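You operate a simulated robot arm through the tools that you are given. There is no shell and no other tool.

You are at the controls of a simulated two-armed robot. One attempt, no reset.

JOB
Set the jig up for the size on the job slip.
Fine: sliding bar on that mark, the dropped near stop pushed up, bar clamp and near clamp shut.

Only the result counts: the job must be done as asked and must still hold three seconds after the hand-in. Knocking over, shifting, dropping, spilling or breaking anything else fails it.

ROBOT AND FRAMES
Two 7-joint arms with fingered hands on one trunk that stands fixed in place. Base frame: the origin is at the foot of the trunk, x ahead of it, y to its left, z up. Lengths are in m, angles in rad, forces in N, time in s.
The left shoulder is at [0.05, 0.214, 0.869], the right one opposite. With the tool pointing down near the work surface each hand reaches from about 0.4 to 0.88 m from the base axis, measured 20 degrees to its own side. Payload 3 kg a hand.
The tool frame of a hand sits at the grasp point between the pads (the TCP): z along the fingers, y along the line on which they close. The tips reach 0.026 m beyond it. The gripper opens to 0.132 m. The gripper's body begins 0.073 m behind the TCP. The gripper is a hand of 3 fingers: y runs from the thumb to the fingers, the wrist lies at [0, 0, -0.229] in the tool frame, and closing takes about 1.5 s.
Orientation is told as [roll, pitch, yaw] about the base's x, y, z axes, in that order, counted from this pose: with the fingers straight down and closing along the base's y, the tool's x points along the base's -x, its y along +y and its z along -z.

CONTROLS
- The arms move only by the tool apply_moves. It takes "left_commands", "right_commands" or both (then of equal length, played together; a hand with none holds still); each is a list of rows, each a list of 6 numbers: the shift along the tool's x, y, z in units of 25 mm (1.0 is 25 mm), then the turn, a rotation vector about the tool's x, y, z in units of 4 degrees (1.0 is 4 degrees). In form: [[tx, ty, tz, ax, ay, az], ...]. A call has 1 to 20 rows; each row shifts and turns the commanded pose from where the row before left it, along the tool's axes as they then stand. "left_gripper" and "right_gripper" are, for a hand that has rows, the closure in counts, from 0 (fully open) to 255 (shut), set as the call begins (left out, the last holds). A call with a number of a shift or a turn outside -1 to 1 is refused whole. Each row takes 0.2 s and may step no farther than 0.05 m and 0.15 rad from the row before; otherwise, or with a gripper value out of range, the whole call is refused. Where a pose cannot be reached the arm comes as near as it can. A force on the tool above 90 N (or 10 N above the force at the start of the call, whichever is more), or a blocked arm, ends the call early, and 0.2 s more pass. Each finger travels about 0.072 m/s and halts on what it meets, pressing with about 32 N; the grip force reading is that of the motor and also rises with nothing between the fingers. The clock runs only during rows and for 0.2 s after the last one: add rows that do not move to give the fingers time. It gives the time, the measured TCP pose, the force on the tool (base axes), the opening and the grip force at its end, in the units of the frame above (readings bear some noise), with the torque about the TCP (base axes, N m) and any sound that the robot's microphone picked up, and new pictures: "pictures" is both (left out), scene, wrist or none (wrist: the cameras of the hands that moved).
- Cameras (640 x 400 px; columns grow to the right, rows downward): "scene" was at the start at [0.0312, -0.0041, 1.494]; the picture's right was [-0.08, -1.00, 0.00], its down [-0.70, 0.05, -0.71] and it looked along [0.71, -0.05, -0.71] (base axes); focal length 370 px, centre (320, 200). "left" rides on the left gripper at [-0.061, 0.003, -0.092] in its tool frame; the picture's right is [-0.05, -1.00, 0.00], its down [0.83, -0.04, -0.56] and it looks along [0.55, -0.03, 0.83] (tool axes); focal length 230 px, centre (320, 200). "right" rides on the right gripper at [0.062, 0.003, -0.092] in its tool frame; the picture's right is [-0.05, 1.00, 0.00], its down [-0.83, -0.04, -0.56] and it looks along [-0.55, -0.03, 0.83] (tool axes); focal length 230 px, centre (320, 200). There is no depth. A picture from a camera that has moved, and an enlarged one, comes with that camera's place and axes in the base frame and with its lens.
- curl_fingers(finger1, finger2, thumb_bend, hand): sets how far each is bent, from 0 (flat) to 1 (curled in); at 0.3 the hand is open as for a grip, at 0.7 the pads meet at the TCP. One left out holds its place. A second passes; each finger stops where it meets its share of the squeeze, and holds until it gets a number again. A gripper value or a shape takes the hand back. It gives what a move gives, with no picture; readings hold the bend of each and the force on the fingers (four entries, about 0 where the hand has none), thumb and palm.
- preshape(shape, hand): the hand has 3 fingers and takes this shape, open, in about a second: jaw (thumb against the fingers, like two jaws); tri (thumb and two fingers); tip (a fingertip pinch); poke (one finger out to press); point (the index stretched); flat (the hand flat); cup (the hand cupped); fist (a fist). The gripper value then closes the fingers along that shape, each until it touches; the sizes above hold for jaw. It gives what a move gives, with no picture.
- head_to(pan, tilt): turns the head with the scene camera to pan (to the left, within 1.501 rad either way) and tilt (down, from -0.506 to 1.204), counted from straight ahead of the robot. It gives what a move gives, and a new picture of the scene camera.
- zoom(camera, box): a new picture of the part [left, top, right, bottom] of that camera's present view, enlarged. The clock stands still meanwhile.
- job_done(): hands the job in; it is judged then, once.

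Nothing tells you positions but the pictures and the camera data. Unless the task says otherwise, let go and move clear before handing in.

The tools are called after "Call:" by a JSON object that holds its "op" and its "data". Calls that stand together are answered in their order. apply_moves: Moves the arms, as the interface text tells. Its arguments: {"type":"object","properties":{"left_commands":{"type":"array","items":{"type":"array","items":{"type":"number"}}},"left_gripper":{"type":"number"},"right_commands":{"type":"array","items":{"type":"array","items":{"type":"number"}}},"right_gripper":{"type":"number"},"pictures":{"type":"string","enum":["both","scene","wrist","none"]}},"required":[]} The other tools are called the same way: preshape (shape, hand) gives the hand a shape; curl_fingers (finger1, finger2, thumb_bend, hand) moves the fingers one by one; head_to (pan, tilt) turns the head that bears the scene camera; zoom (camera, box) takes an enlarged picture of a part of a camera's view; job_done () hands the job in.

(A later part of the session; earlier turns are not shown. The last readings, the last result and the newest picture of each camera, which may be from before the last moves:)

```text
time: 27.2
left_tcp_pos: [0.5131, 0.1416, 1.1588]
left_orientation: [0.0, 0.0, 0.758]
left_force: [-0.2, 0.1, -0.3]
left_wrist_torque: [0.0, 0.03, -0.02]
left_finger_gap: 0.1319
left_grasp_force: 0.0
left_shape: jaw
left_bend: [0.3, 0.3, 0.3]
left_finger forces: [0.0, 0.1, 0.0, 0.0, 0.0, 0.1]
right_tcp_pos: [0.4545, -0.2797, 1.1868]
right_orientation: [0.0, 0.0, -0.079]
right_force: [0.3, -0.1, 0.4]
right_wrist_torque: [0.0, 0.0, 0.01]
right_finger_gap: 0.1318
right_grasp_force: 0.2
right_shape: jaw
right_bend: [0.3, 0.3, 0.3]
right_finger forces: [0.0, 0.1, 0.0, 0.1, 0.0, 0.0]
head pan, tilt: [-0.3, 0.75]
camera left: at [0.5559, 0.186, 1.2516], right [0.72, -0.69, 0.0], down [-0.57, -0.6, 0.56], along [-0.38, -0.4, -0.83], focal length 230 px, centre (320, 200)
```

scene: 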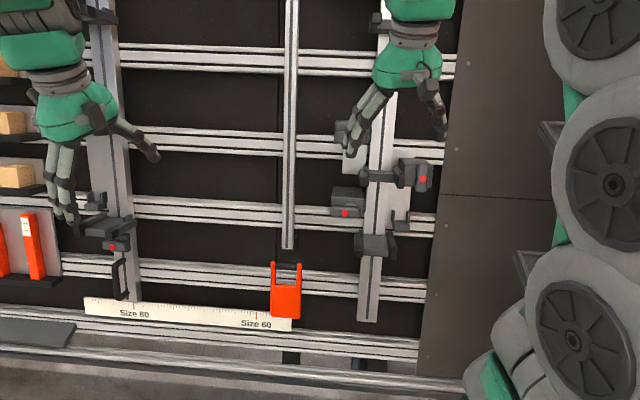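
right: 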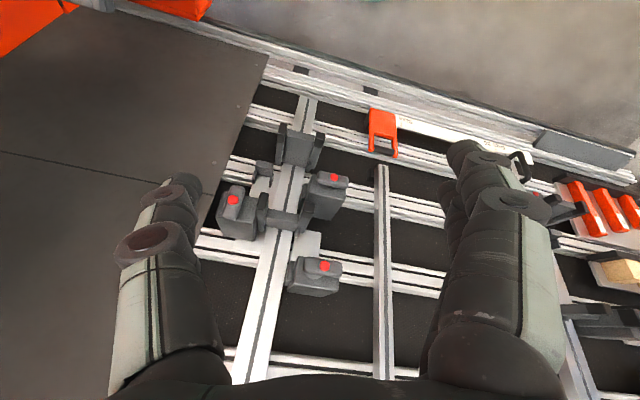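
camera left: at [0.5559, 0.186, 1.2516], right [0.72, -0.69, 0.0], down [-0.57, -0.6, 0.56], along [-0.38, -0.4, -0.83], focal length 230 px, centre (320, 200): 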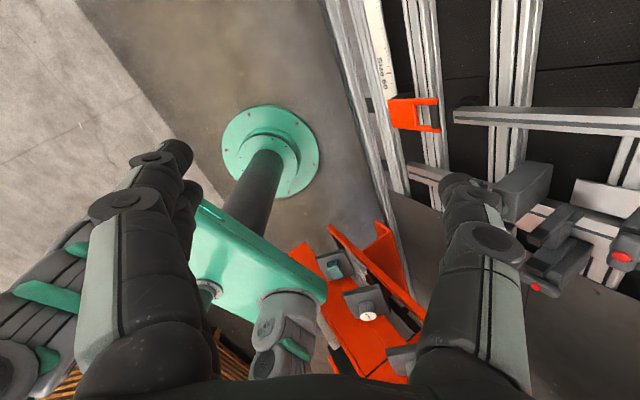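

Call:
{"op": "apply_moves", "data": {"left_commands": [[0, 0, 0, 0, 0, -1], [0, 0, 0, 0, 0, -1], [0, 0, 0, 0, 0, -1], [0, 0, 0, 0, 0, -1], [0, 0, 0, 0, 0, -1], [0, 0, 0, 0, 0, -1], [0, 0, 0, 0, 0, -1], [0, 0, 0, 0, 1, 0], [0, 0, 0, 0, 1, 0], [0, 0, 0, 0, 1, 0], [0, 0, 0, 0, 1, 0], [0, 0, 0, 0, 1, 0], [0, 0, 0, 0, 1, 0], [0, 0, 0, 0, 1, 0], [0, 0, 0, 0, 1, 0]], "pictures": "both"}}

```text
time: 30.4
left_tcp_pos: [0.5135, 0.1421, 1.1595]
left_orientation: [0.0, 0.558, 1.246]
left_force: [-0.1, 0.4, 0.9]
left_wrist_torque: [-0.04, -0.02, -0.02]
left_finger_gap: 0.1318
left_grasp_force: 0.1
left_shape: jaw
left_bend: [0.3, 0.3, 0.3]
left_finger forces: [0.1, 0.1, 0.0, 0.1, 0.0, 0.0]
right_tcp_pos: [0.454, -0.2784, 1.1868]
right_orientation: [0.001, 0.0, -0.081]
right_force: [0.1, 0.3, -0.6]
right_wrist_torque: [0.01, 0.0, 0.02]
right_finger_gap: 0.1321
right_grasp_force: 0.0
right_shape: jaw
right_bend: [0.3, 0.3, 0.3]
right_finger forces: [0.0, 0.0, 0.1, 0.0, 0.1, 0.0]
head pan, tilt: [-0.3, 0.75]
camera left: at [0.5425, 0.2381, 1.2043], right [0.96, -0.28, -0.03], down [-0.09, -0.4, 0.91], along [-0.26, -0.87, -0.41], focal length 230 px, centre (320, 200)
```

scene: 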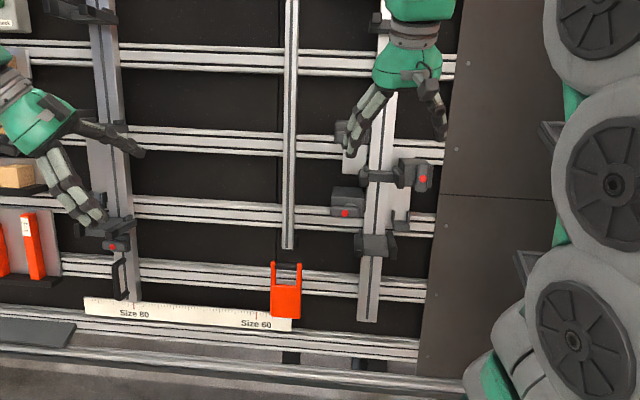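
left: 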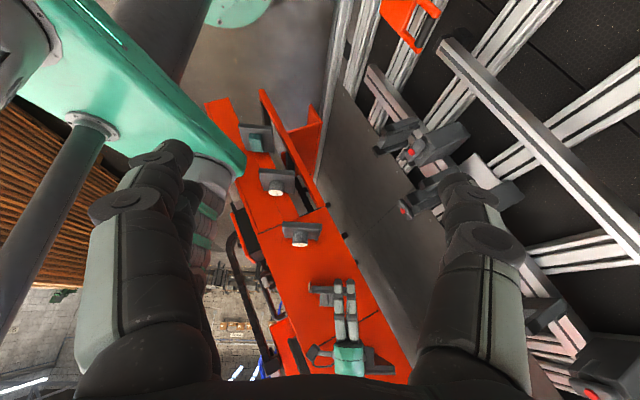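

Call:
{"op": "zoom", "data": {"camera": "left", "box": [200, 80, 440, 260]}}

Call:
{"op": "zoom", "data": {"camera": "left", "box": [220, 110, 310, 200]}}

Call:
{"op": "zoom", "data": {"camera": "left", "box": [260, 200, 360, 270]}}

Call:
{"op": "zoom", "data": {"camera": "left", "box": [380, 80, 640, 280]}}

Call:
{"op": "zoom", "data": {"camera": "scene", "box": [0, 0, 60, 60]}}

```text
2.22 times, centred on (320, 170) of left
camera zoom: at [0.5425, 0.2381, 1.2043], right [0.96, -0.28, -0.03], down [-0.09, -0.4, 0.91], along [-0.26, -0.87, -0.41], focal length 511 px, centre (320, 267)
```

zoom: 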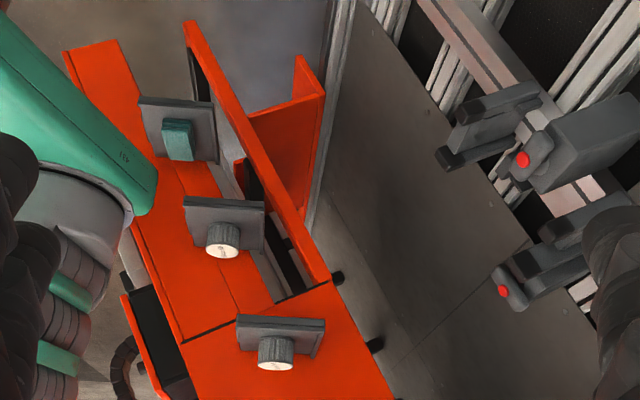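

```text
4.44 times, centred on (265, 155) of left
camera zoom: at [0.5425, 0.2381, 1.2043], right [0.96, -0.28, -0.03], down [-0.09, -0.4, 0.91], along [-0.26, -0.87, -0.41], focal length 1022 px, centre (564, 400)
```

zoom: 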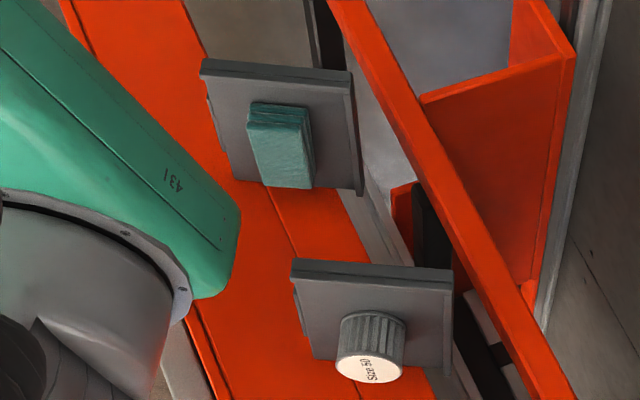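

```text
5.71 times, centred on (310, 235) of left
camera zoom: at [0.5425, 0.2381, 1.2043], right [0.96, -0.28, -0.03], down [-0.09, -0.4, 0.91], along [-0.26, -0.87, -0.41], focal length 1315 px, centre (377, 0)
```

zoom: 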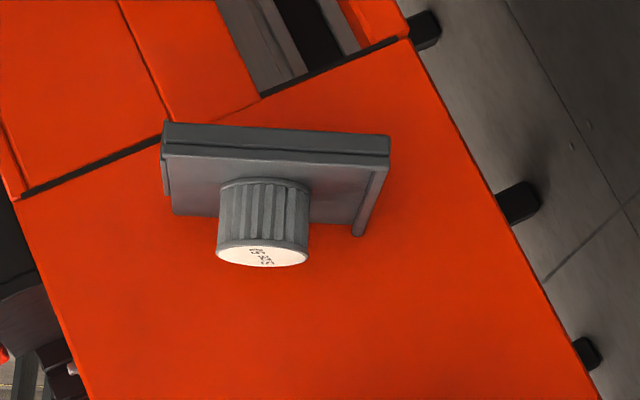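

```text
2.00 times, centred on (510, 180) of left
camera zoom: at [0.5425, 0.2381, 1.2043], right [0.96, -0.28, -0.03], down [-0.09, -0.4, 0.91], along [-0.26, -0.87, -0.41], focal length 460 px, centre (-60, 240)
```

zoom: 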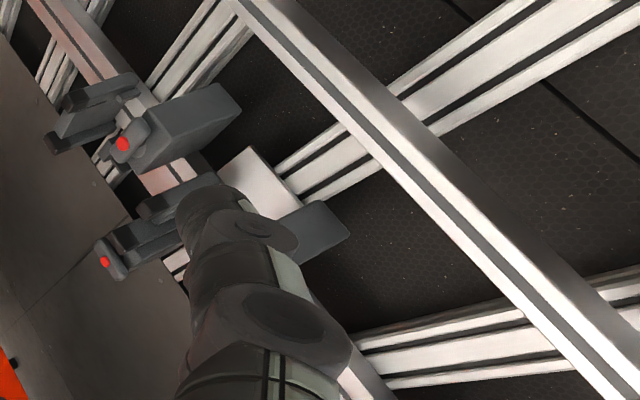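

```text
6.67 times, centred on (30, 30) of scene
camera zoom: at [0.0293, -0.0223, 1.4968], right [-0.3, -0.96, 0.0], down [-0.65, 0.2, -0.73], along [0.7, -0.22, -0.68], focal length 2470 px, centre (2253, 1333)
```

zoom: 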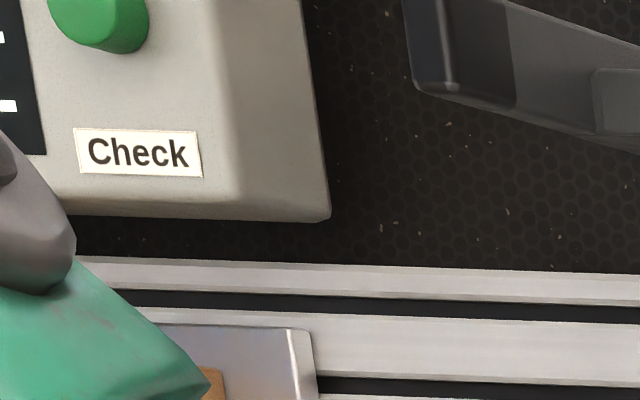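

There is a "Check" box with a green button at the left of the board, behind the left arm. I'll look there.

Call:
{"op": "head_to", "data": {"pan": 0.1, "tilt": 0.5}}

Call:
{"op": "head_to", "data": {"pan": 0.45, "tilt": 0.6}}

Call:
{"op": "head_to", "data": {"pan": -0.3, "tilt": 0.45}}

```text
time: 31.3
left_tcp_pos: [0.514, 0.141, 1.1588]
left_orientation: [0.001, 0.559, 1.246]
left_force: [-0.2, 0.1, -0.4]
left_wrist_torque: [-0.01, -0.03, -0.03]
left_finger_gap: 0.1319
left_grasp_force: 0.0
left_shape: jaw
left_bend: [0.3, 0.3, 0.3]
left_finger forces: [0.0, 0.0, 0.0, 0.0, 0.0, 0.1]
right_tcp_pos: [0.4543, -0.2784, 1.1874]
right_orientation: [0.001, 0.0, -0.08]
right_force: [0.4, -0.7, -0.1]
right_wrist_torque: [0.03, 0.02, 0.01]
right_finger_gap: 0.1319
right_grasp_force: 0.1
right_shape: jaw
right_bend: [0.3, 0.3, 0.3]
right_finger forces: [0.0, 0.1, 0.0, 0.0, 0.1, 0.1]
head pan, tilt: [0.099, 0.499]
```

scene: 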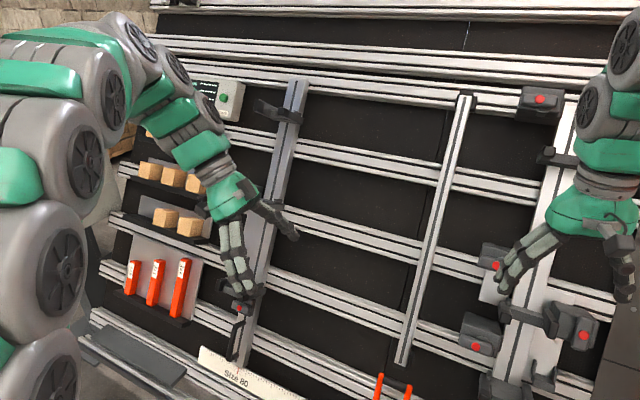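

```text
time: 32.1
left_tcp_pos: [0.5137, 0.143, 1.1587]
left_orientation: [0.0, 0.559, 1.247]
left_force: [0.3, -0.3, 0.3]
left_wrist_torque: [0.01, -0.01, -0.01]
left_finger_gap: 0.1319
left_grasp_force: 0.1
left_shape: jaw
left_bend: [0.3, 0.3, 0.3]
left_finger forces: [0.0, 0.0, 0.0, 0.0, 0.1, 0.0]
right_tcp_pos: [0.4547, -0.2778, 1.1859]
right_orientation: [-0.001, 0.001, -0.082]
right_force: [-0.1, 0.4, 0.4]
right_wrist_torque: [0.04, -0.04, 0.0]
right_finger_gap: 0.1317
right_grasp_force: 0.0
right_shape: jaw
right_bend: [0.3, 0.3, 0.3]
right_finger forces: [0.1, 0.0, 0.0, 0.0, 0.0, 0.0]
head pan, tilt: [0.45, 0.6]
```

scene: 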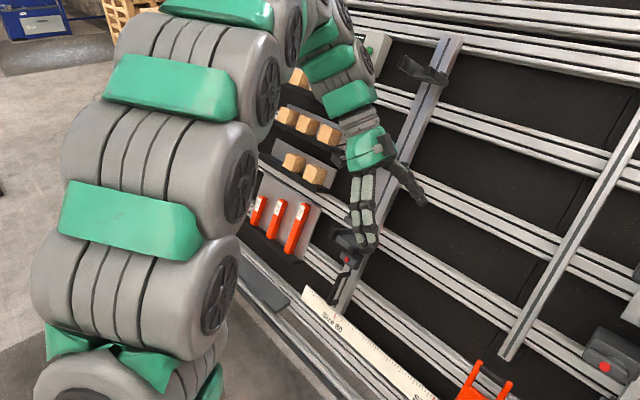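

```text
time: 33.2
left_tcp_pos: [0.5142, 0.1416, 1.1594]
left_orientation: [0.001, 0.558, 1.247]
left_force: [0.5, 0.0, 0.5]
left_wrist_torque: [0.0, 0.01, -0.03]
left_finger_gap: 0.1318
left_grasp_force: 0.0
left_shape: jaw
left_bend: [0.3, 0.3, 0.3]
left_finger forces: [0.0, 0.0, 0.0, 0.2, 0.0, 0.0]
right_tcp_pos: [0.4538, -0.2784, 1.1867]
right_orientation: [0.0, -0.001, -0.081]
right_force: [0.0, -0.6, 0.4]
right_wrist_torque: [-0.02, 0.04, 0.02]
right_finger_gap: 0.1322
right_grasp_force: 0.1
right_shape: jaw
right_bend: [0.3, 0.3, 0.3]
right_finger forces: [0.1, 0.0, 0.0, 0.1, 0.1, 0.0]
head pan, tilt: [-0.3, 0.45]
```

scene: 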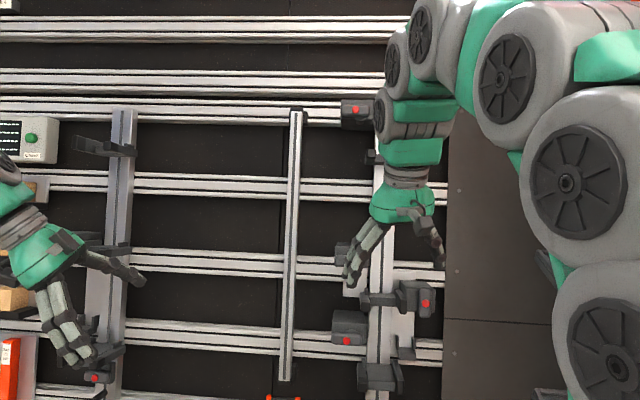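

Call:
{"op": "zoom", "data": {"camera": "scene", "box": [0, 100, 80, 170]}}

Call:
{"op": "head_to", "data": {"pan": -0.15, "tilt": 0.45}}

Call:
{"op": "zoom", "data": {"camera": "scene", "box": [40, 80, 160, 180]}}

Call:
{"op": "head_to", "data": {"pan": -0.5, "tilt": 0.45}}

Call:
{"op": "head_to", "data": {"pan": -0.3, "tilt": 0.9}}

Call:
{"op": "zoom", "data": {"camera": "scene", "box": [440, 0, 640, 200]}}

```text
5.71 times, centred on (40, 135) of scene
camera zoom: at [0.0379, -0.0249, 1.5232], right [-0.29, -0.96, 0.0], down [-0.42, 0.13, -0.9], along [0.86, -0.27, -0.44], focal length 2117 px, centre (1920, 571)
```

zoom: 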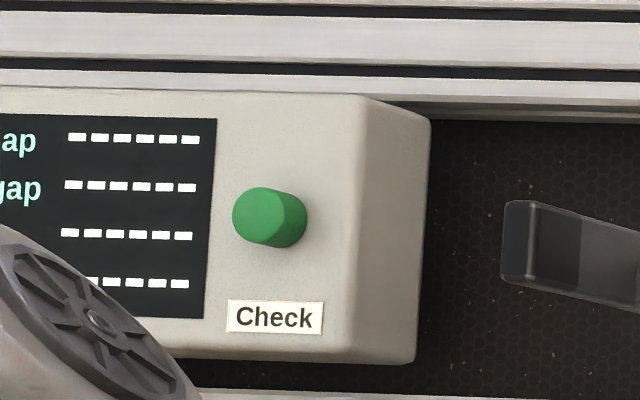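

```text
time: 33.9
left_tcp_pos: [0.5135, 0.1418, 1.1576]
left_orientation: [0.001, 0.559, 1.246]
left_force: [0.3, 0.1, -0.5]
left_wrist_torque: [-0.03, 0.01, -0.04]
left_finger_gap: 0.132
left_grasp_force: 0.1
left_shape: jaw
left_bend: [0.3, 0.3, 0.3]
left_finger forces: [0.0, 0.0, 0.0, 0.0, 0.1, 0.1]
right_tcp_pos: [0.455, -0.2787, 1.1875]
right_orientation: [0.001, 0.0, -0.082]
right_force: [0.0, 0.8, 0.6]
right_wrist_torque: [-0.01, 0.04, 0.0]
right_finger_gap: 0.1318
right_grasp_force: 0.1
right_shape: jaw
right_bend: [0.3, 0.3, 0.3]
right_finger forces: [0.1, 0.0, 0.0, 0.1, 0.1, 0.0]
head pan, tilt: [-0.15, 0.45]
```

scene: 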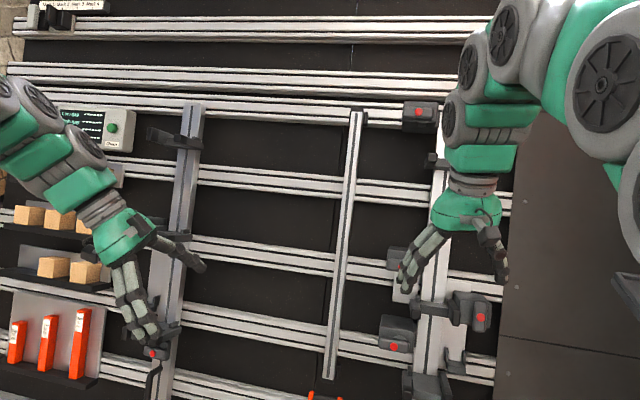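

```text
4.00 times, centred on (100, 130) of scene
camera zoom: at [0.041, -0.0116, 1.5232], right [-0.15, -0.99, 0.0], down [-0.43, 0.07, -0.9], along [0.89, -0.14, -0.44], focal length 1482 px, centre (1200, 480)
```

zoom: 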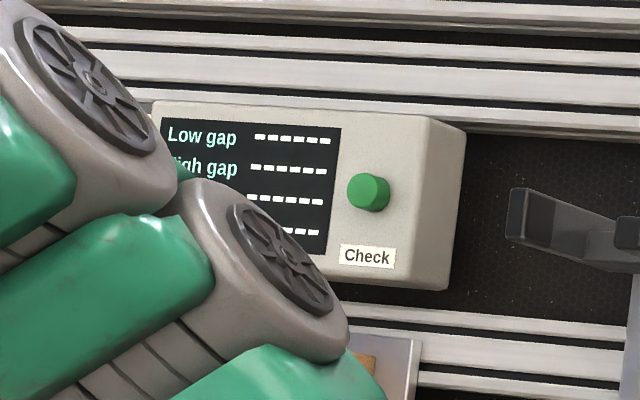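

```text
time: 34.8
left_tcp_pos: [0.5135, 0.1408, 1.1584]
left_orientation: [0.0, 0.559, 1.246]
left_force: [1.1, -0.5, 0.3]
left_wrist_torque: [-0.01, 0.0, 0.02]
left_finger_gap: 0.1316
left_grasp_force: 0.0
left_shape: jaw
left_bend: [0.3, 0.3, 0.3]
left_finger forces: [0.0, 0.1, 0.0, 0.0, 0.0, 0.0]
right_tcp_pos: [0.4546, -0.279, 1.1867]
right_orientation: [-0.002, 0.001, -0.08]
right_force: [0.2, 0.5, -0.4]
right_wrist_torque: [0.0, 0.01, -0.01]
right_finger_gap: 0.1317
right_grasp_force: 0.1
right_shape: jaw
right_bend: [0.3, 0.3, 0.3]
right_finger forces: [0.1, 0.1, 0.1, 0.1, 0.1, 0.0]
head pan, tilt: [-0.499, 0.45]
```

scene: 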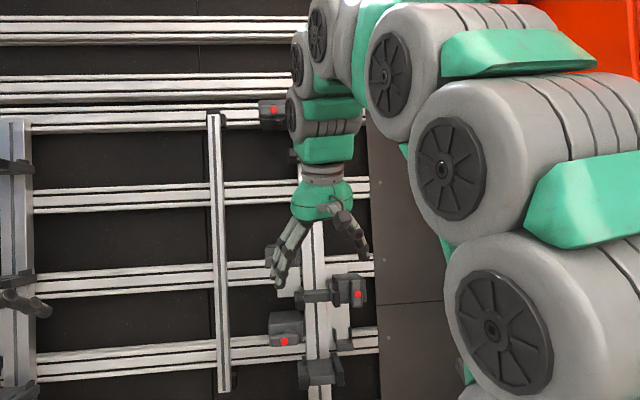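

```text
time: 35.7
left_tcp_pos: [0.5146, 0.1408, 1.159]
left_orientation: [-0.001, 0.559, 1.246]
left_force: [0.5, 1.0, 0.6]
left_wrist_torque: [-0.01, 0.04, -0.02]
left_finger_gap: 0.1321
left_grasp_force: 0.1
left_shape: jaw
left_bend: [0.3, 0.3, 0.3]
left_finger forces: [0.1, 0.0, 0.1, 0.0, 0.0, 0.0]
right_tcp_pos: [0.4554, -0.2788, 1.1863]
right_orientation: [0.002, 0.001, -0.08]
right_force: [-0.3, -1.4, -0.2]
right_wrist_torque: [0.03, 0.02, 0.01]
right_finger_gap: 0.1319
right_grasp_force: 0.0
right_shape: jaw
right_bend: [0.3, 0.3, 0.3]
right_finger forces: [0.0, 0.0, 0.1, 0.0, 0.0, 0.0]
head pan, tilt: [-0.3, 0.901]
```

scene: 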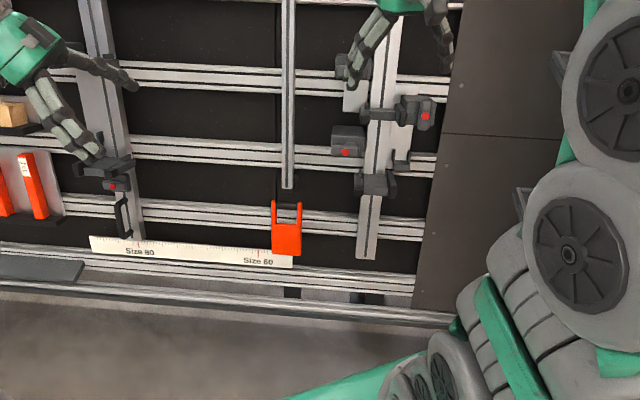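

```text
2.00 times, centred on (540, 100) of scene
camera zoom: at [0.0223, -0.0202, 1.485], right [-0.3, -0.96, 0.0], down [-0.75, 0.23, -0.62], along [0.59, -0.18, -0.78], focal length 741 px, centre (-120, 400)
```

zoom: 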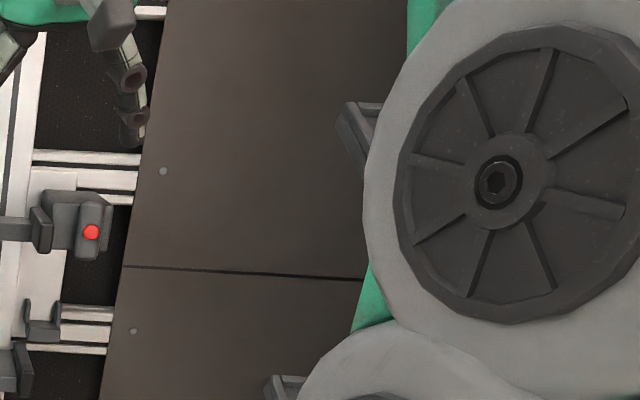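

Call:
{"op": "head_to", "data": {"pan": 0.05, "tilt": 0.2}}

Call:
{"op": "zoom", "data": {"camera": "scene", "box": [100, 40, 300, 180]}}

Call:
{"op": "zoom", "data": {"camera": "scene", "box": [140, 190, 240, 270]}}

Call:
{"op": "head_to", "data": {"pan": -0.7, "tilt": -0.1}}

```text
time: 36.7
left_tcp_pos: [0.5141, 0.1411, 1.1597]
left_orientation: [-0.001, 0.559, 1.247]
left_force: [-0.7, -0.1, 0.4]
left_wrist_torque: [0.0, 0.0, -0.01]
left_finger_gap: 0.1319
left_grasp_force: 0.0
left_shape: jaw
left_bend: [0.3, 0.3, 0.3]
left_finger forces: [0.1, 0.0, 0.1, 0.1, 0.0, 0.0]
right_tcp_pos: [0.455, -0.2783, 1.1872]
right_orientation: [0.001, 0.0, -0.081]
right_force: [-0.3, 0.3, 0.9]
right_wrist_torque: [-0.05, 0.0, -0.02]
right_finger_gap: 0.1318
right_grasp_force: 0.0
right_shape: jaw
right_bend: [0.3, 0.3, 0.3]
right_finger forces: [0.0, 0.0, 0.0, 0.0, 0.0, 0.1]
head pan, tilt: [0.051, 0.201]
```

scene: 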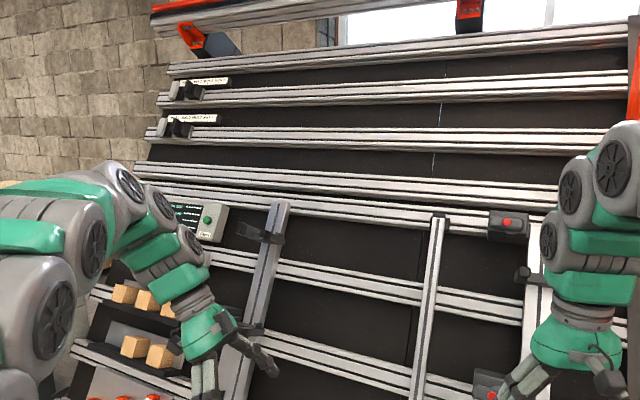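

```text
2.86 times, centred on (200, 110) of scene
camera zoom: at [0.0432, 0.0069, 1.5464], right [0.05, -1.0, 0.0], down [-0.2, -0.01, -0.98], along [0.98, 0.05, -0.2], focal length 1058 px, centre (663, 457)
```

zoom: 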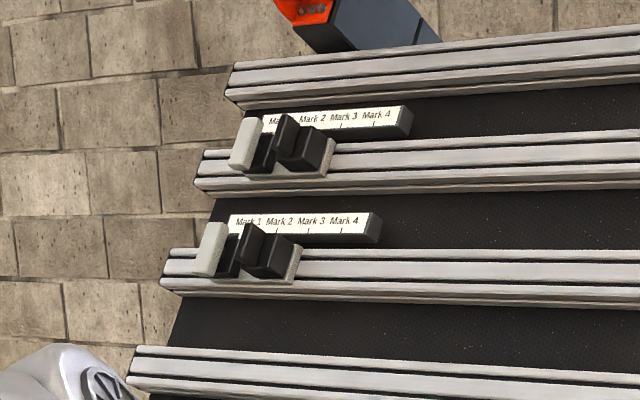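

```text
5.00 times, centred on (190, 230) of scene
camera zoom: at [0.0432, 0.0069, 1.5464], right [0.05, -1.0, 0.0], down [-0.2, -0.01, -0.98], along [0.98, 0.05, -0.2], focal length 1852 px, centre (970, 50)
```

zoom: 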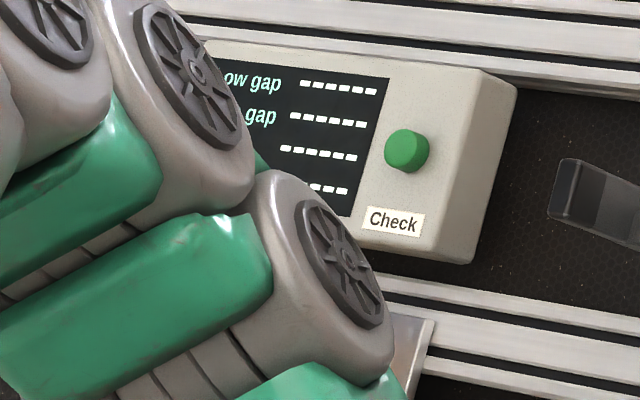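

```text
time: 37.8
left_tcp_pos: [0.5126, 0.1411, 1.16]
left_orientation: [0.0, 0.558, 1.247]
left_force: [-0.3, 0.5, 0.3]
left_wrist_torque: [0.02, 0.01, 0.02]
left_finger_gap: 0.1319
left_grasp_force: 0.0
left_shape: jaw
left_bend: [0.3, 0.3, 0.3]
left_finger forces: [0.0, 0.1, 0.1, 0.0, 0.0, 0.0]
right_tcp_pos: [0.4548, -0.278, 1.1859]
right_orientation: [0.001, 0.001, -0.08]
right_force: [0.7, 0.3, 0.5]
right_wrist_torque: [0.0, -0.02, -0.01]
right_finger_gap: 0.1321
right_grasp_force: 0.0
right_shape: jaw
right_bend: [0.3, 0.3, 0.3]
right_finger forces: [0.0, 0.0, 0.1, 0.0, 0.1, 0.1]
head pan, tilt: [-0.7, -0.099]
```

scene: 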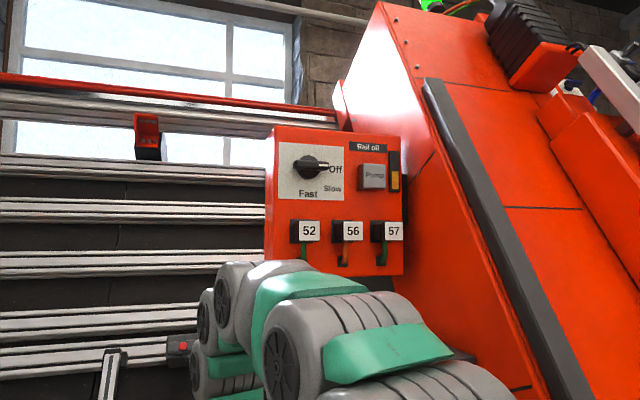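

Call:
{"op": "head_to", "data": {"pan": 1.5, "tilt": 0.5}}

Call:
{"op": "zoom", "data": {"camera": "scene", "box": [540, 100, 640, 200]}}

Call:
{"op": "zoom", "data": {"camera": "scene", "box": [590, 150, 640, 190]}}

```text
time: 39.9
left_tcp_pos: [0.5135, 0.1407, 1.1592]
left_orientation: [0.0, 0.557, 1.244]
left_force: [0.9, 1.3, -0.5]
left_wrist_torque: [0.0, -0.01, 0.0]
left_finger_gap: 0.1317
left_grasp_force: 0.0
left_shape: jaw
left_bend: [0.3, 0.3, 0.3]
left_finger forces: [0.0, 0.0, 0.0, 0.0, 0.0, 0.1]
right_tcp_pos: [0.4548, -0.2784, 1.1861]
right_orientation: [0.001, 0.0, -0.081]
right_force: [0.1, 0.0, -0.4]
right_wrist_torque: [-0.04, -0.01, 0.04]
right_finger_gap: 0.1319
right_grasp_force: 0.1
right_shape: jaw
right_bend: [0.3, 0.3, 0.3]
right_finger forces: [0.0, 0.0, 0.1, 0.0, 0.0, 0.0]
head pan, tilt: [1.499, 0.499]
```

scene: 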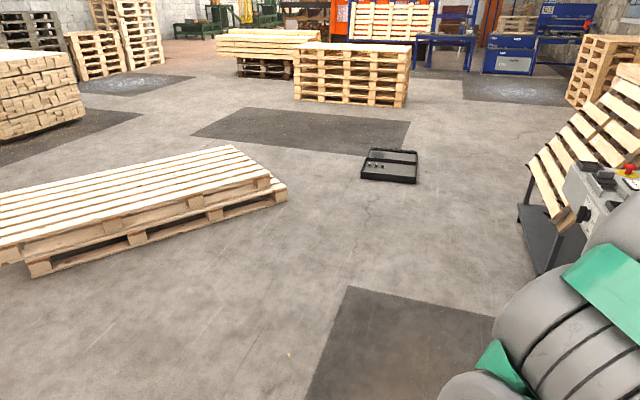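

```text
4.00 times, centred on (590, 150) of scene
camera zoom: at [-0.0433, 0.093, 1.5188], right [1.0, -0.07, 0.0], down [-0.03, -0.48, -0.88], along [0.06, 0.88, -0.48], focal length 1482 px, centre (-760, 400)
```

zoom: 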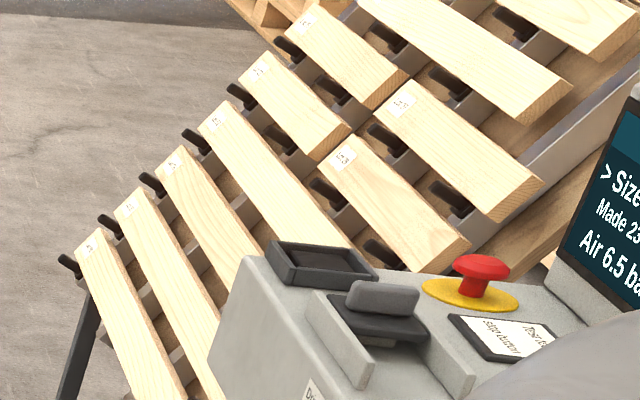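

```text
10.00 times, centred on (615, 170) of scene
camera zoom: at [-0.0433, 0.093, 1.5188], right [1.0, -0.07, 0.0], down [-0.03, -0.48, -0.88], along [0.06, 0.88, -0.48], focal length 3704 px, centre (-2630, 500)
```

zoom: 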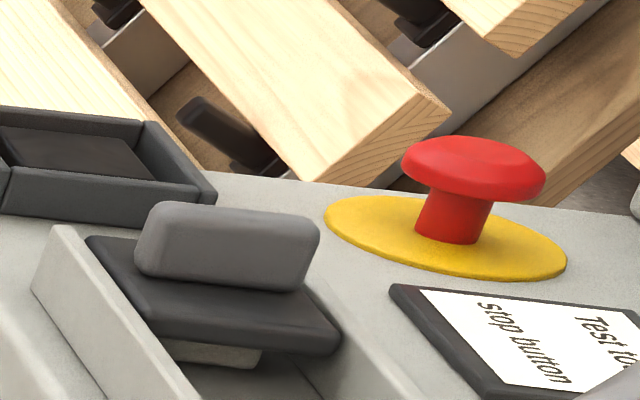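

The console slip there is for something else. I'll now tilt and yaw the right hand so its camera looks forward-left over the left part of the board.

Call:
{"op": "apply_moves", "data": {"right_commands": [[0, 0, 0, 0, 0, -1], [0, 0, 0, 0, 0, -1], [0, 0, 0, 0, 0, -1], [0, 0, 0, 0, 0, -1], [0, 0, 0, 0, 0, -1], [0, 0, 0, 0, 0, -1], [0, 0, 0, 0, 0, -1], [0, 0, 0, 0, 0, -1], [0, 0, 0, 0, 0, -1], [0, 0, 0, 0, 0, -1], [0, 0, 0, 0, -1, 0], [0, 0, 0, 0, -1, 0], [0, 0, 0, 0, -1, 0], [0, 0, 0, 0, -1, 0], [0, 0, 0, 0, -1, 0], [0, 0, 0, 0, -1, 0], [0, 0, 0, 0, -1, 0], [0, 0, 0, 0, -1, 0]], "pictures": "wrist"}}

Call:
{"op": "head_to", "data": {"pan": -0.3, "tilt": 0.75}}

```text
time: 43.7
left_tcp_pos: [0.5139, 0.1402, 1.1595]
left_orientation: [-0.001, 0.558, 1.246]
left_force: [-0.1, -1.4, 1.0]
left_wrist_torque: [0.02, -0.01, 0.01]
left_finger_gap: 0.1316
left_grasp_force: 0.0
left_shape: jaw
left_bend: [0.3, 0.3, 0.3]
left_finger forces: [0.0, 0.0, 0.1, 0.1, 0.1, 0.0]
right_tcp_pos: [0.455, -0.2783, 1.1872]
right_orientation: [0.001, -0.559, 0.618]
right_force: [0.4, 0.2, -0.5]
right_wrist_torque: [0.01, 0.04, -0.02]
right_finger_gap: 0.1317
right_grasp_force: 0.0
right_shape: jaw
right_bend: [0.3, 0.3, 0.3]
right_finger forces: [0.0, 0.1, 0.0, 0.0, 0.0, 0.1]
head pan, tilt: [1.499, 0.499]
camera right: at [0.3707, -0.3347, 1.2316], right [-0.54, 0.84, 0.03], down [0.36, 0.2, 0.91], along [0.76, 0.5, -0.41], focal length 230 px, centre (320, 200)
```

right: 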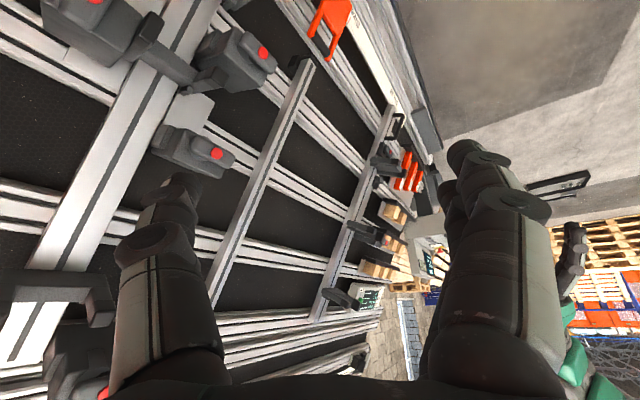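

```text
time: 45.5
left_tcp_pos: [0.5142, 0.1398, 1.1606]
left_orientation: [0.001, 0.557, 1.245]
left_force: [0.2, -0.1, 0.3]
left_wrist_torque: [0.0, 0.01, -0.02]
left_finger_gap: 0.1319
left_grasp_force: 0.1
left_shape: jaw
left_bend: [0.3, 0.3, 0.3]
left_finger forces: [0.1, 0.1, 0.0, 0.1, 0.0, 0.1]
right_tcp_pos: [0.4554, -0.2794, 1.1871]
right_orientation: [0.0, -0.558, 0.619]
right_force: [0.1, -0.1, 0.3]
right_wrist_torque: [0.0, -0.02, -0.01]
right_finger_gap: 0.1317
right_grasp_force: 0.1
right_shape: jaw
right_bend: [0.3, 0.3, 0.3]
right_finger forces: [0.0, 0.1, 0.0, 0.0, 0.0, 0.0]
head pan, tilt: [-0.3, 0.75]
```

scene: 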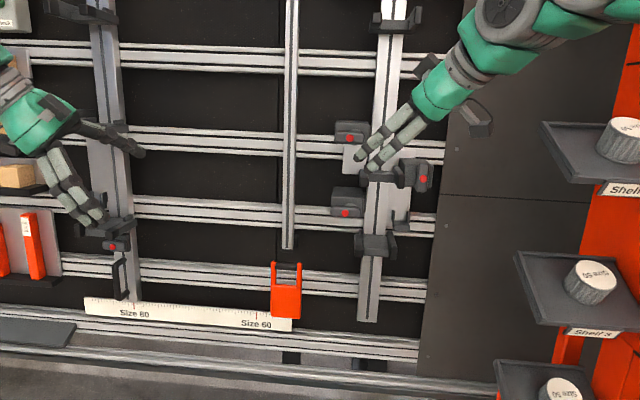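

The right arm's elbow moved, so the head now sees labelled shelves on the right wall. I'll look there.

Call:
{"op": "head_to", "data": {"pan": -0.75, "tilt": 0.7}}

Call:
{"op": "head_to", "data": {"pan": -1.1, "tilt": 0.5}}

Call:
{"op": "zoom", "data": {"camera": "right", "box": [320, 90, 460, 320]}}

```text
time: 46.4
left_tcp_pos: [0.5136, 0.1422, 1.1593]
left_orientation: [0.0, 0.558, 1.247]
left_force: [-0.7, 0.0, 0.5]
left_wrist_torque: [0.03, 0.02, 0.0]
left_finger_gap: 0.1319
left_grasp_force: 0.0
left_shape: jaw
left_bend: [0.3, 0.3, 0.3]
left_finger forces: [0.0, 0.0, 0.0, 0.1, 0.0, 0.1]
right_tcp_pos: [0.4544, -0.2787, 1.1869]
right_orientation: [0.0, -0.559, 0.618]
right_force: [0.7, 0.1, 0.5]
right_wrist_torque: [0.01, 0.02, 0.0]
right_finger_gap: 0.1318
right_grasp_force: 0.0
right_shape: jaw
right_bend: [0.3, 0.3, 0.3]
right_finger forces: [0.0, 0.0, 0.0, 0.0, 0.1, 0.1]
head pan, tilt: [-0.75, 0.7]
```

scene: 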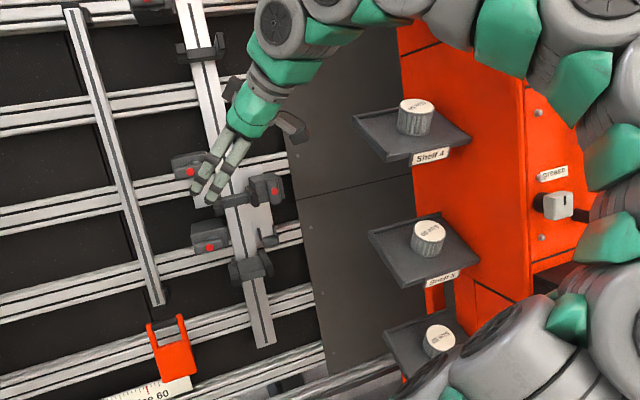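

```text
time: 47.2
left_tcp_pos: [0.5132, 0.1418, 1.1583]
left_orientation: [0.0, 0.559, 1.247]
left_force: [-0.5, -0.3, 0.0]
left_wrist_torque: [-0.04, -0.03, 0.01]
left_finger_gap: 0.132
left_grasp_force: 0.0
left_shape: jaw
left_bend: [0.3, 0.3, 0.3]
left_finger forces: [0.0, 0.0, 0.1, 0.1, 0.0, 0.0]
right_tcp_pos: [0.4536, -0.2784, 1.1863]
right_orientation: [0.001, -0.558, 0.617]
right_force: [-0.8, -0.4, 0.3]
right_wrist_torque: [-0.01, 0.03, -0.03]
right_finger_gap: 0.1319
right_grasp_force: 0.1
right_shape: jaw
right_bend: [0.3, 0.3, 0.3]
right_finger forces: [0.0, 0.0, 0.0, 0.0, 0.0, 0.2]
head pan, tilt: [-1.1, 0.499]
```

scene: 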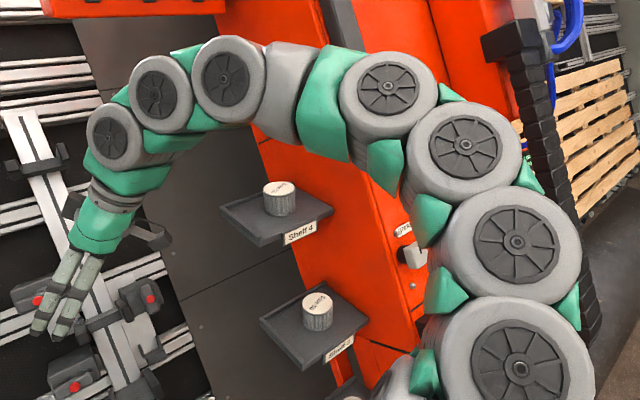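

```text
1.74 times, centred on (390, 205) of right
camera zoom: at [0.3707, -0.3349, 1.2316], right [-0.54, 0.84, 0.03], down [0.36, 0.2, 0.91], along [0.76, 0.5, -0.41], focal length 400 px, centre (198, 191)
```

zoom: 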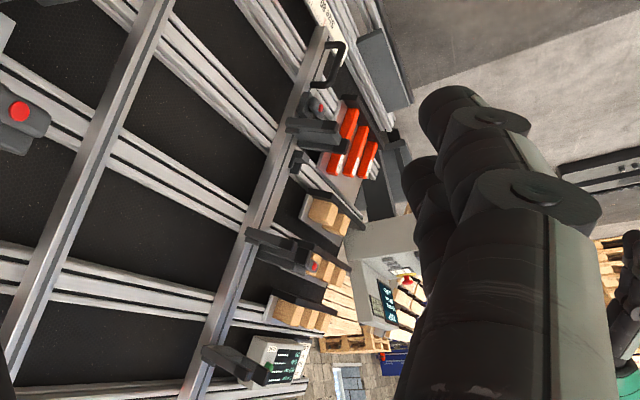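

Call:
{"op": "zoom", "data": {"camera": "right", "box": [370, 180, 460, 320]}}

Call:
{"op": "zoom", "data": {"camera": "right", "box": [400, 200, 450, 290]}}

Call:
{"op": "zoom", "data": {"camera": "right", "box": [340, 170, 420, 280]}}

Call:
{"op": "zoom", "data": {"camera": "scene", "box": [380, 200, 460, 280]}}

```text
2.86 times, centred on (415, 250) of right
camera zoom: at [0.3707, -0.3349, 1.2316], right [-0.54, 0.84, 0.03], down [0.36, 0.2, 0.91], along [0.76, 0.5, -0.41], focal length 657 px, centre (49, 57)
```

zoom: 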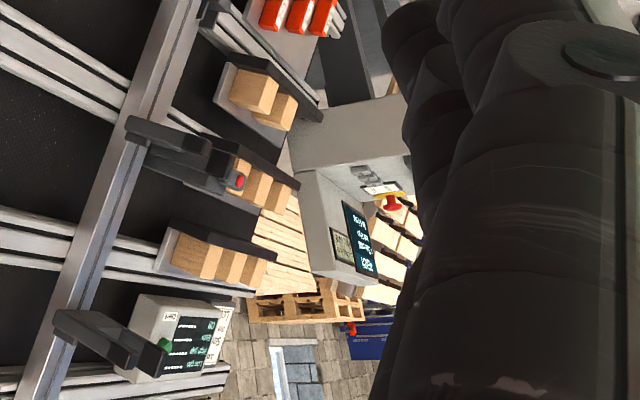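

```text
4.44 times, centred on (425, 245) of right
camera zoom: at [0.3707, -0.3349, 1.2316], right [-0.54, 0.84, 0.03], down [0.36, 0.2, 0.91], along [0.76, 0.5, -0.41], focal length 1022 px, centre (-147, 0)
```

zoom: 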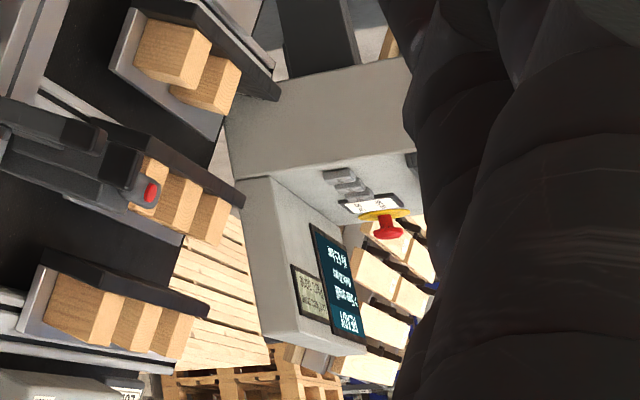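

```text
3.64 times, centred on (380, 225) of right
camera zoom: at [0.3707, -0.3349, 1.2316], right [-0.54, 0.84, 0.03], down [0.36, 0.2, 0.91], along [0.76, 0.5, -0.41], focal length 837 px, centre (102, 109)
```

zoom: 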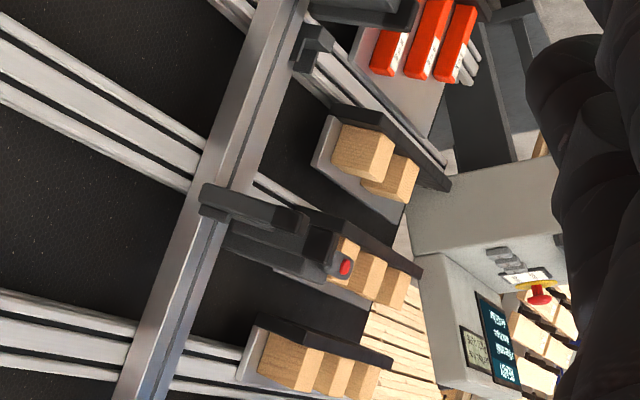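

```text
5.00 times, centred on (420, 240) of scene
camera zoom: at [-0.0085, -0.0788, 1.5187], right [-0.89, -0.45, 0.0], down [-0.22, 0.43, -0.88], along [0.4, -0.78, -0.48], focal length 1852 px, centre (-180, 0)
```

zoom: 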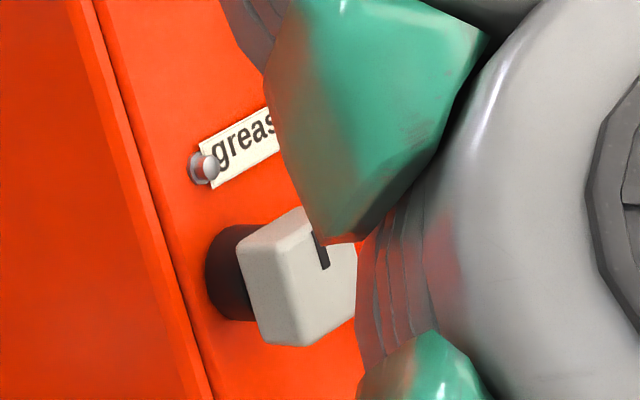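

There's a white paper with text just left of the Check box; I'll zoom in on it.

Call:
{"op": "zoom", "data": {"camera": "right", "box": [350, 275, 400, 320]}}

Call:
{"op": "zoom", "data": {"camera": "right", "box": [370, 280, 390, 310]}}

```text
8.89 times, centred on (375, 298) of right
camera zoom: at [0.3707, -0.3349, 1.2316], right [-0.54, 0.84, 0.03], down [0.36, 0.2, 0.91], along [0.76, 0.5, -0.41], focal length 2045 px, centre (-169, -667)
```

zoom: 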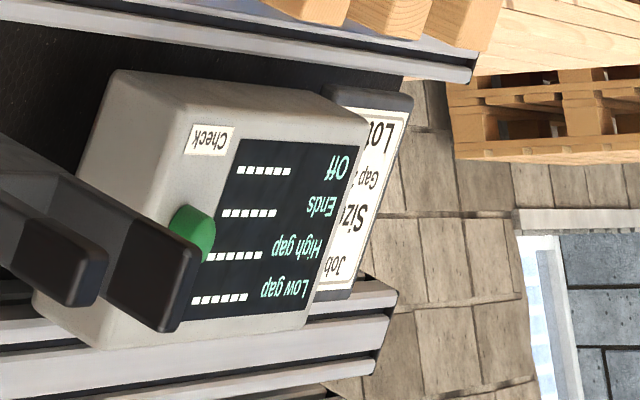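

```text
13.33 times, centred on (380, 295) of right
camera zoom: at [0.3707, -0.3349, 1.2316], right [-0.54, 0.84, 0.03], down [0.36, 0.2, 0.91], along [0.76, 0.5, -0.41], focal length 3068 px, centre (-480, -1067)
```

zoom: 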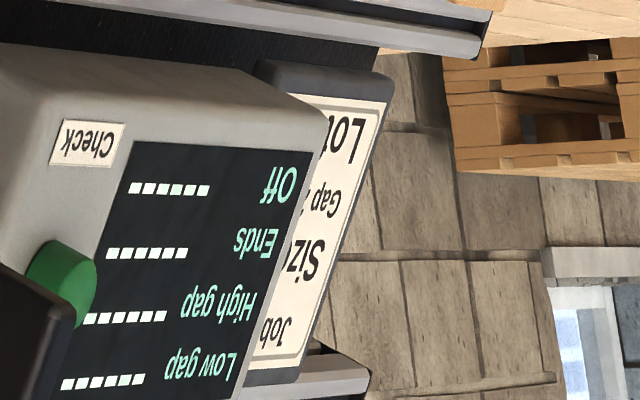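

That is the job slip ("Job / Size / Gap / Lot"), tucked left of the Check box. I'll straighten the left hand and lower it so the head camera can see past the forearm.

Call:
{"op": "apply_moves", "data": {"left_commands": [[0, 0, 0, 0, -1, 0], [0, 0, 0, 0, -1, 0], [0, 0, 0, 0, -1, 0], [0, 0, 0, 0, -1, 0], [0, 0, 0, 0, -1, 0], [0, 0, 0, 0, -1, 0], [0, 0, 0, 0, -1, 0], [0, 0, 0, 0, -1, 0], [0, 0, 0, 0, 0, 1], [0, 0, 0, 0, 0, 1], [0, 0, 0, 0, 0, 1], [0, 0, 0, 0, 0, 1], [0, 0, 0, 0, 0, 1], [0, 0, 0, 0, 0, 1], [0, 0, 0, 0, 0, 1], [0, 0, 0, 0, 0, 1], [0, 0, 0, 0, 0, 1], [0, 0, 0, 0, 0, 1]], "pictures": "none"}}

Call:
{"op": "apply_moves", "data": {"left_commands": [[0.5, 0, 1, 0, 0, 0], [0.5, 0, 1, 0, 0, 0], [0.5, 0, 1, 0, 0, 0], [0.5, 0, 1, 0, 0, 0], [0, 0, 1, 0, 0, 0], [0, 0, 1, 0, 0, 0], [0, 0, 1, 0, 0, 0], [0, 0, 1, 0, 0, 0], [0, 0, 1, 0, 0, 0], [0, 0, 1, 0, 0, 0]], "pictures": "none"}}

Call:
{"op": "head_to", "data": {"pan": 0.1, "tilt": 0.45}}

```text
time: 51.0
left_tcp_pos: [0.5147, 0.1418, 1.16]
left_orientation: [0.0, 0.0, 0.546]
left_force: [-0.4, -1.1, -0.4]
left_wrist_torque: [0.03, 0.01, 0.01]
left_finger_gap: 0.1319
left_grasp_force: 0.0
left_shape: jaw
left_bend: [0.3, 0.3, 0.3]
left_finger forces: [0.1, 0.0, 0.0, 0.1, 0.0, 0.0]
right_tcp_pos: [0.4544, -0.2783, 1.1876]
right_orientation: [0.0, -0.558, 0.618]
right_force: [0.7, 0.2, -0.4]
right_wrist_torque: [-0.03, 0.01, 0.0]
right_finger_gap: 0.132
right_grasp_force: 0.0
right_shape: jaw
right_bend: [0.3, 0.3, 0.3]
right_finger forces: [0.1, 0.0, 0.0, 0.1, 0.0, 0.1]
head pan, tilt: [-1.1, 0.499]
```

```text
time: 53.2
left_tcp_pos: [0.471, 0.1167, 0.9083]
left_orientation: [0.001, -0.002, 0.547]
left_force: [0.2, 0.1, -0.3]
left_wrist_torque: [-0.02, 0.02, 0.01]
left_finger_gap: 0.1318
left_grasp_force: 0.2
left_shape: jaw
left_bend: [0.3, 0.3, 0.3]
left_finger forces: [0.0, 0.0, 0.1, 0.0, 0.0, 0.0]
right_tcp_pos: [0.4561, -0.2798, 1.1865]
right_orientation: [0.001, -0.559, 0.618]
right_force: [0.1, 0.7, 0.0]
right_wrist_torque: [-0.04, 0.03, -0.01]
right_finger_gap: 0.1321
right_grasp_force: 0.2
right_shape: jaw
right_bend: [0.3, 0.3, 0.3]
right_finger forces: [0.0, 0.1, 0.1, 0.0, 0.0, 0.0]
head pan, tilt: [-1.1, 0.499]
```

```text
time: 54.6
left_tcp_pos: [0.47, 0.1171, 0.9086]
left_orientation: [0.001, 0.001, 0.549]
left_force: [0.1, 0.4, 0.5]
left_wrist_torque: [0.0, 0.02, 0.01]
left_finger_gap: 0.1321
left_grasp_force: 0.0
left_shape: jaw
left_bend: [0.3, 0.3, 0.3]
left_finger forces: [0.0, 0.1, 0.1, 0.0, 0.1, 0.1]
right_tcp_pos: [0.4547, -0.2785, 1.188]
right_orientation: [0.0, -0.561, 0.617]
right_force: [0.2, 0.0, -0.3]
right_wrist_torque: [-0.02, -0.01, -0.06]
right_finger_gap: 0.1317
right_grasp_force: 0.2
right_shape: jaw
right_bend: [0.3, 0.3, 0.3]
right_finger forces: [0.0, 0.0, 0.0, 0.0, 0.0, 0.0]
head pan, tilt: [0.099, 0.45]
```

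scene: 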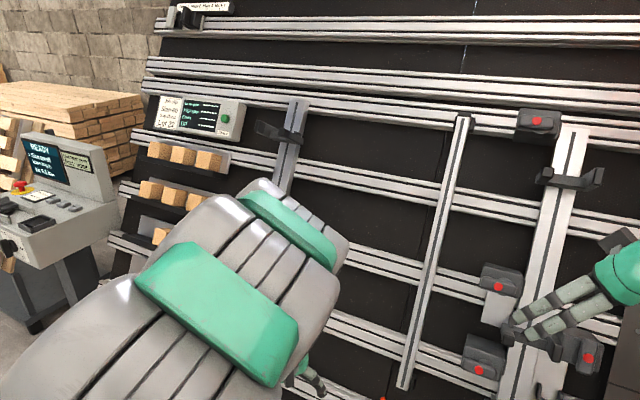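

Call:
{"op": "zoom", "data": {"camera": "scene", "box": [140, 85, 260, 150]}}

Call:
{"op": "zoom", "data": {"camera": "scene", "box": [150, 90, 200, 135]}}

Call:
{"op": "zoom", "data": {"camera": "scene", "box": [460, 90, 640, 400]}}

```text
5.33 times, centred on (200, 118) of scene
camera zoom: at [0.0416, 0.0113, 1.5232], right [0.1, -1.0, 0.0], down [-0.43, -0.04, -0.9], along [0.9, 0.09, -0.44], focal length 1976 px, centre (960, 640)
```

zoom: 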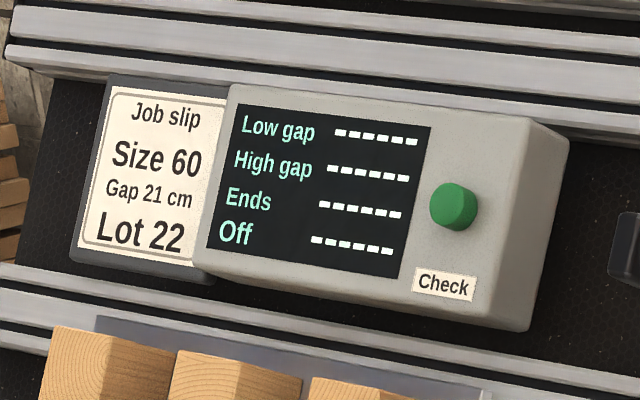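

```text
8.89 times, centred on (175, 112) of scene
camera zoom: at [0.0416, 0.0113, 1.5232], right [0.1, -1.0, 0.0], down [-0.43, -0.04, -0.9], along [0.9, 0.09, -0.44], focal length 3293 px, centre (1609, 978)
```

zoom: 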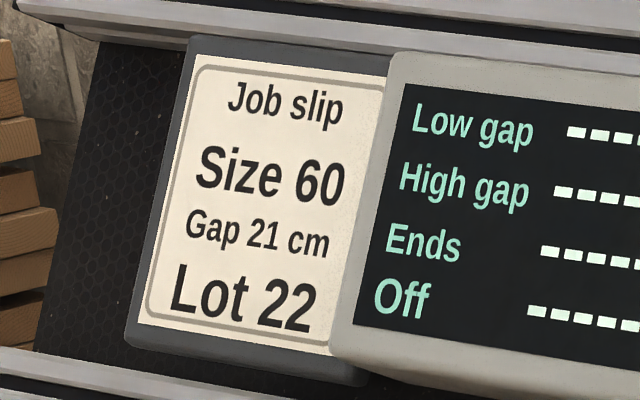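

```text
1.29 times, centred on (550, 245) of scene
camera zoom: at [0.0416, 0.0113, 1.5232], right [0.1, -1.0, 0.0], down [-0.43, -0.04, -0.9], along [0.9, 0.09, -0.44], focal length 478 px, centre (23, 142)
```

zoom: 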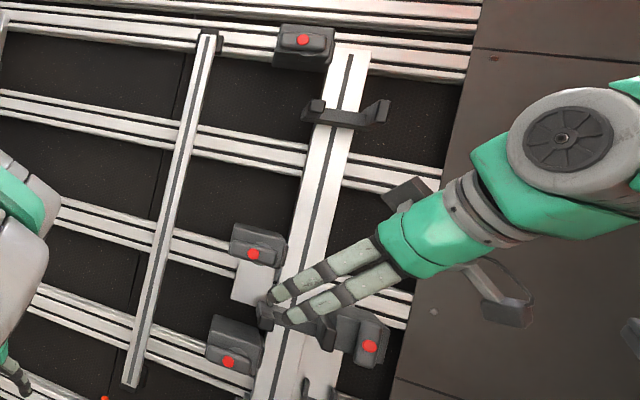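

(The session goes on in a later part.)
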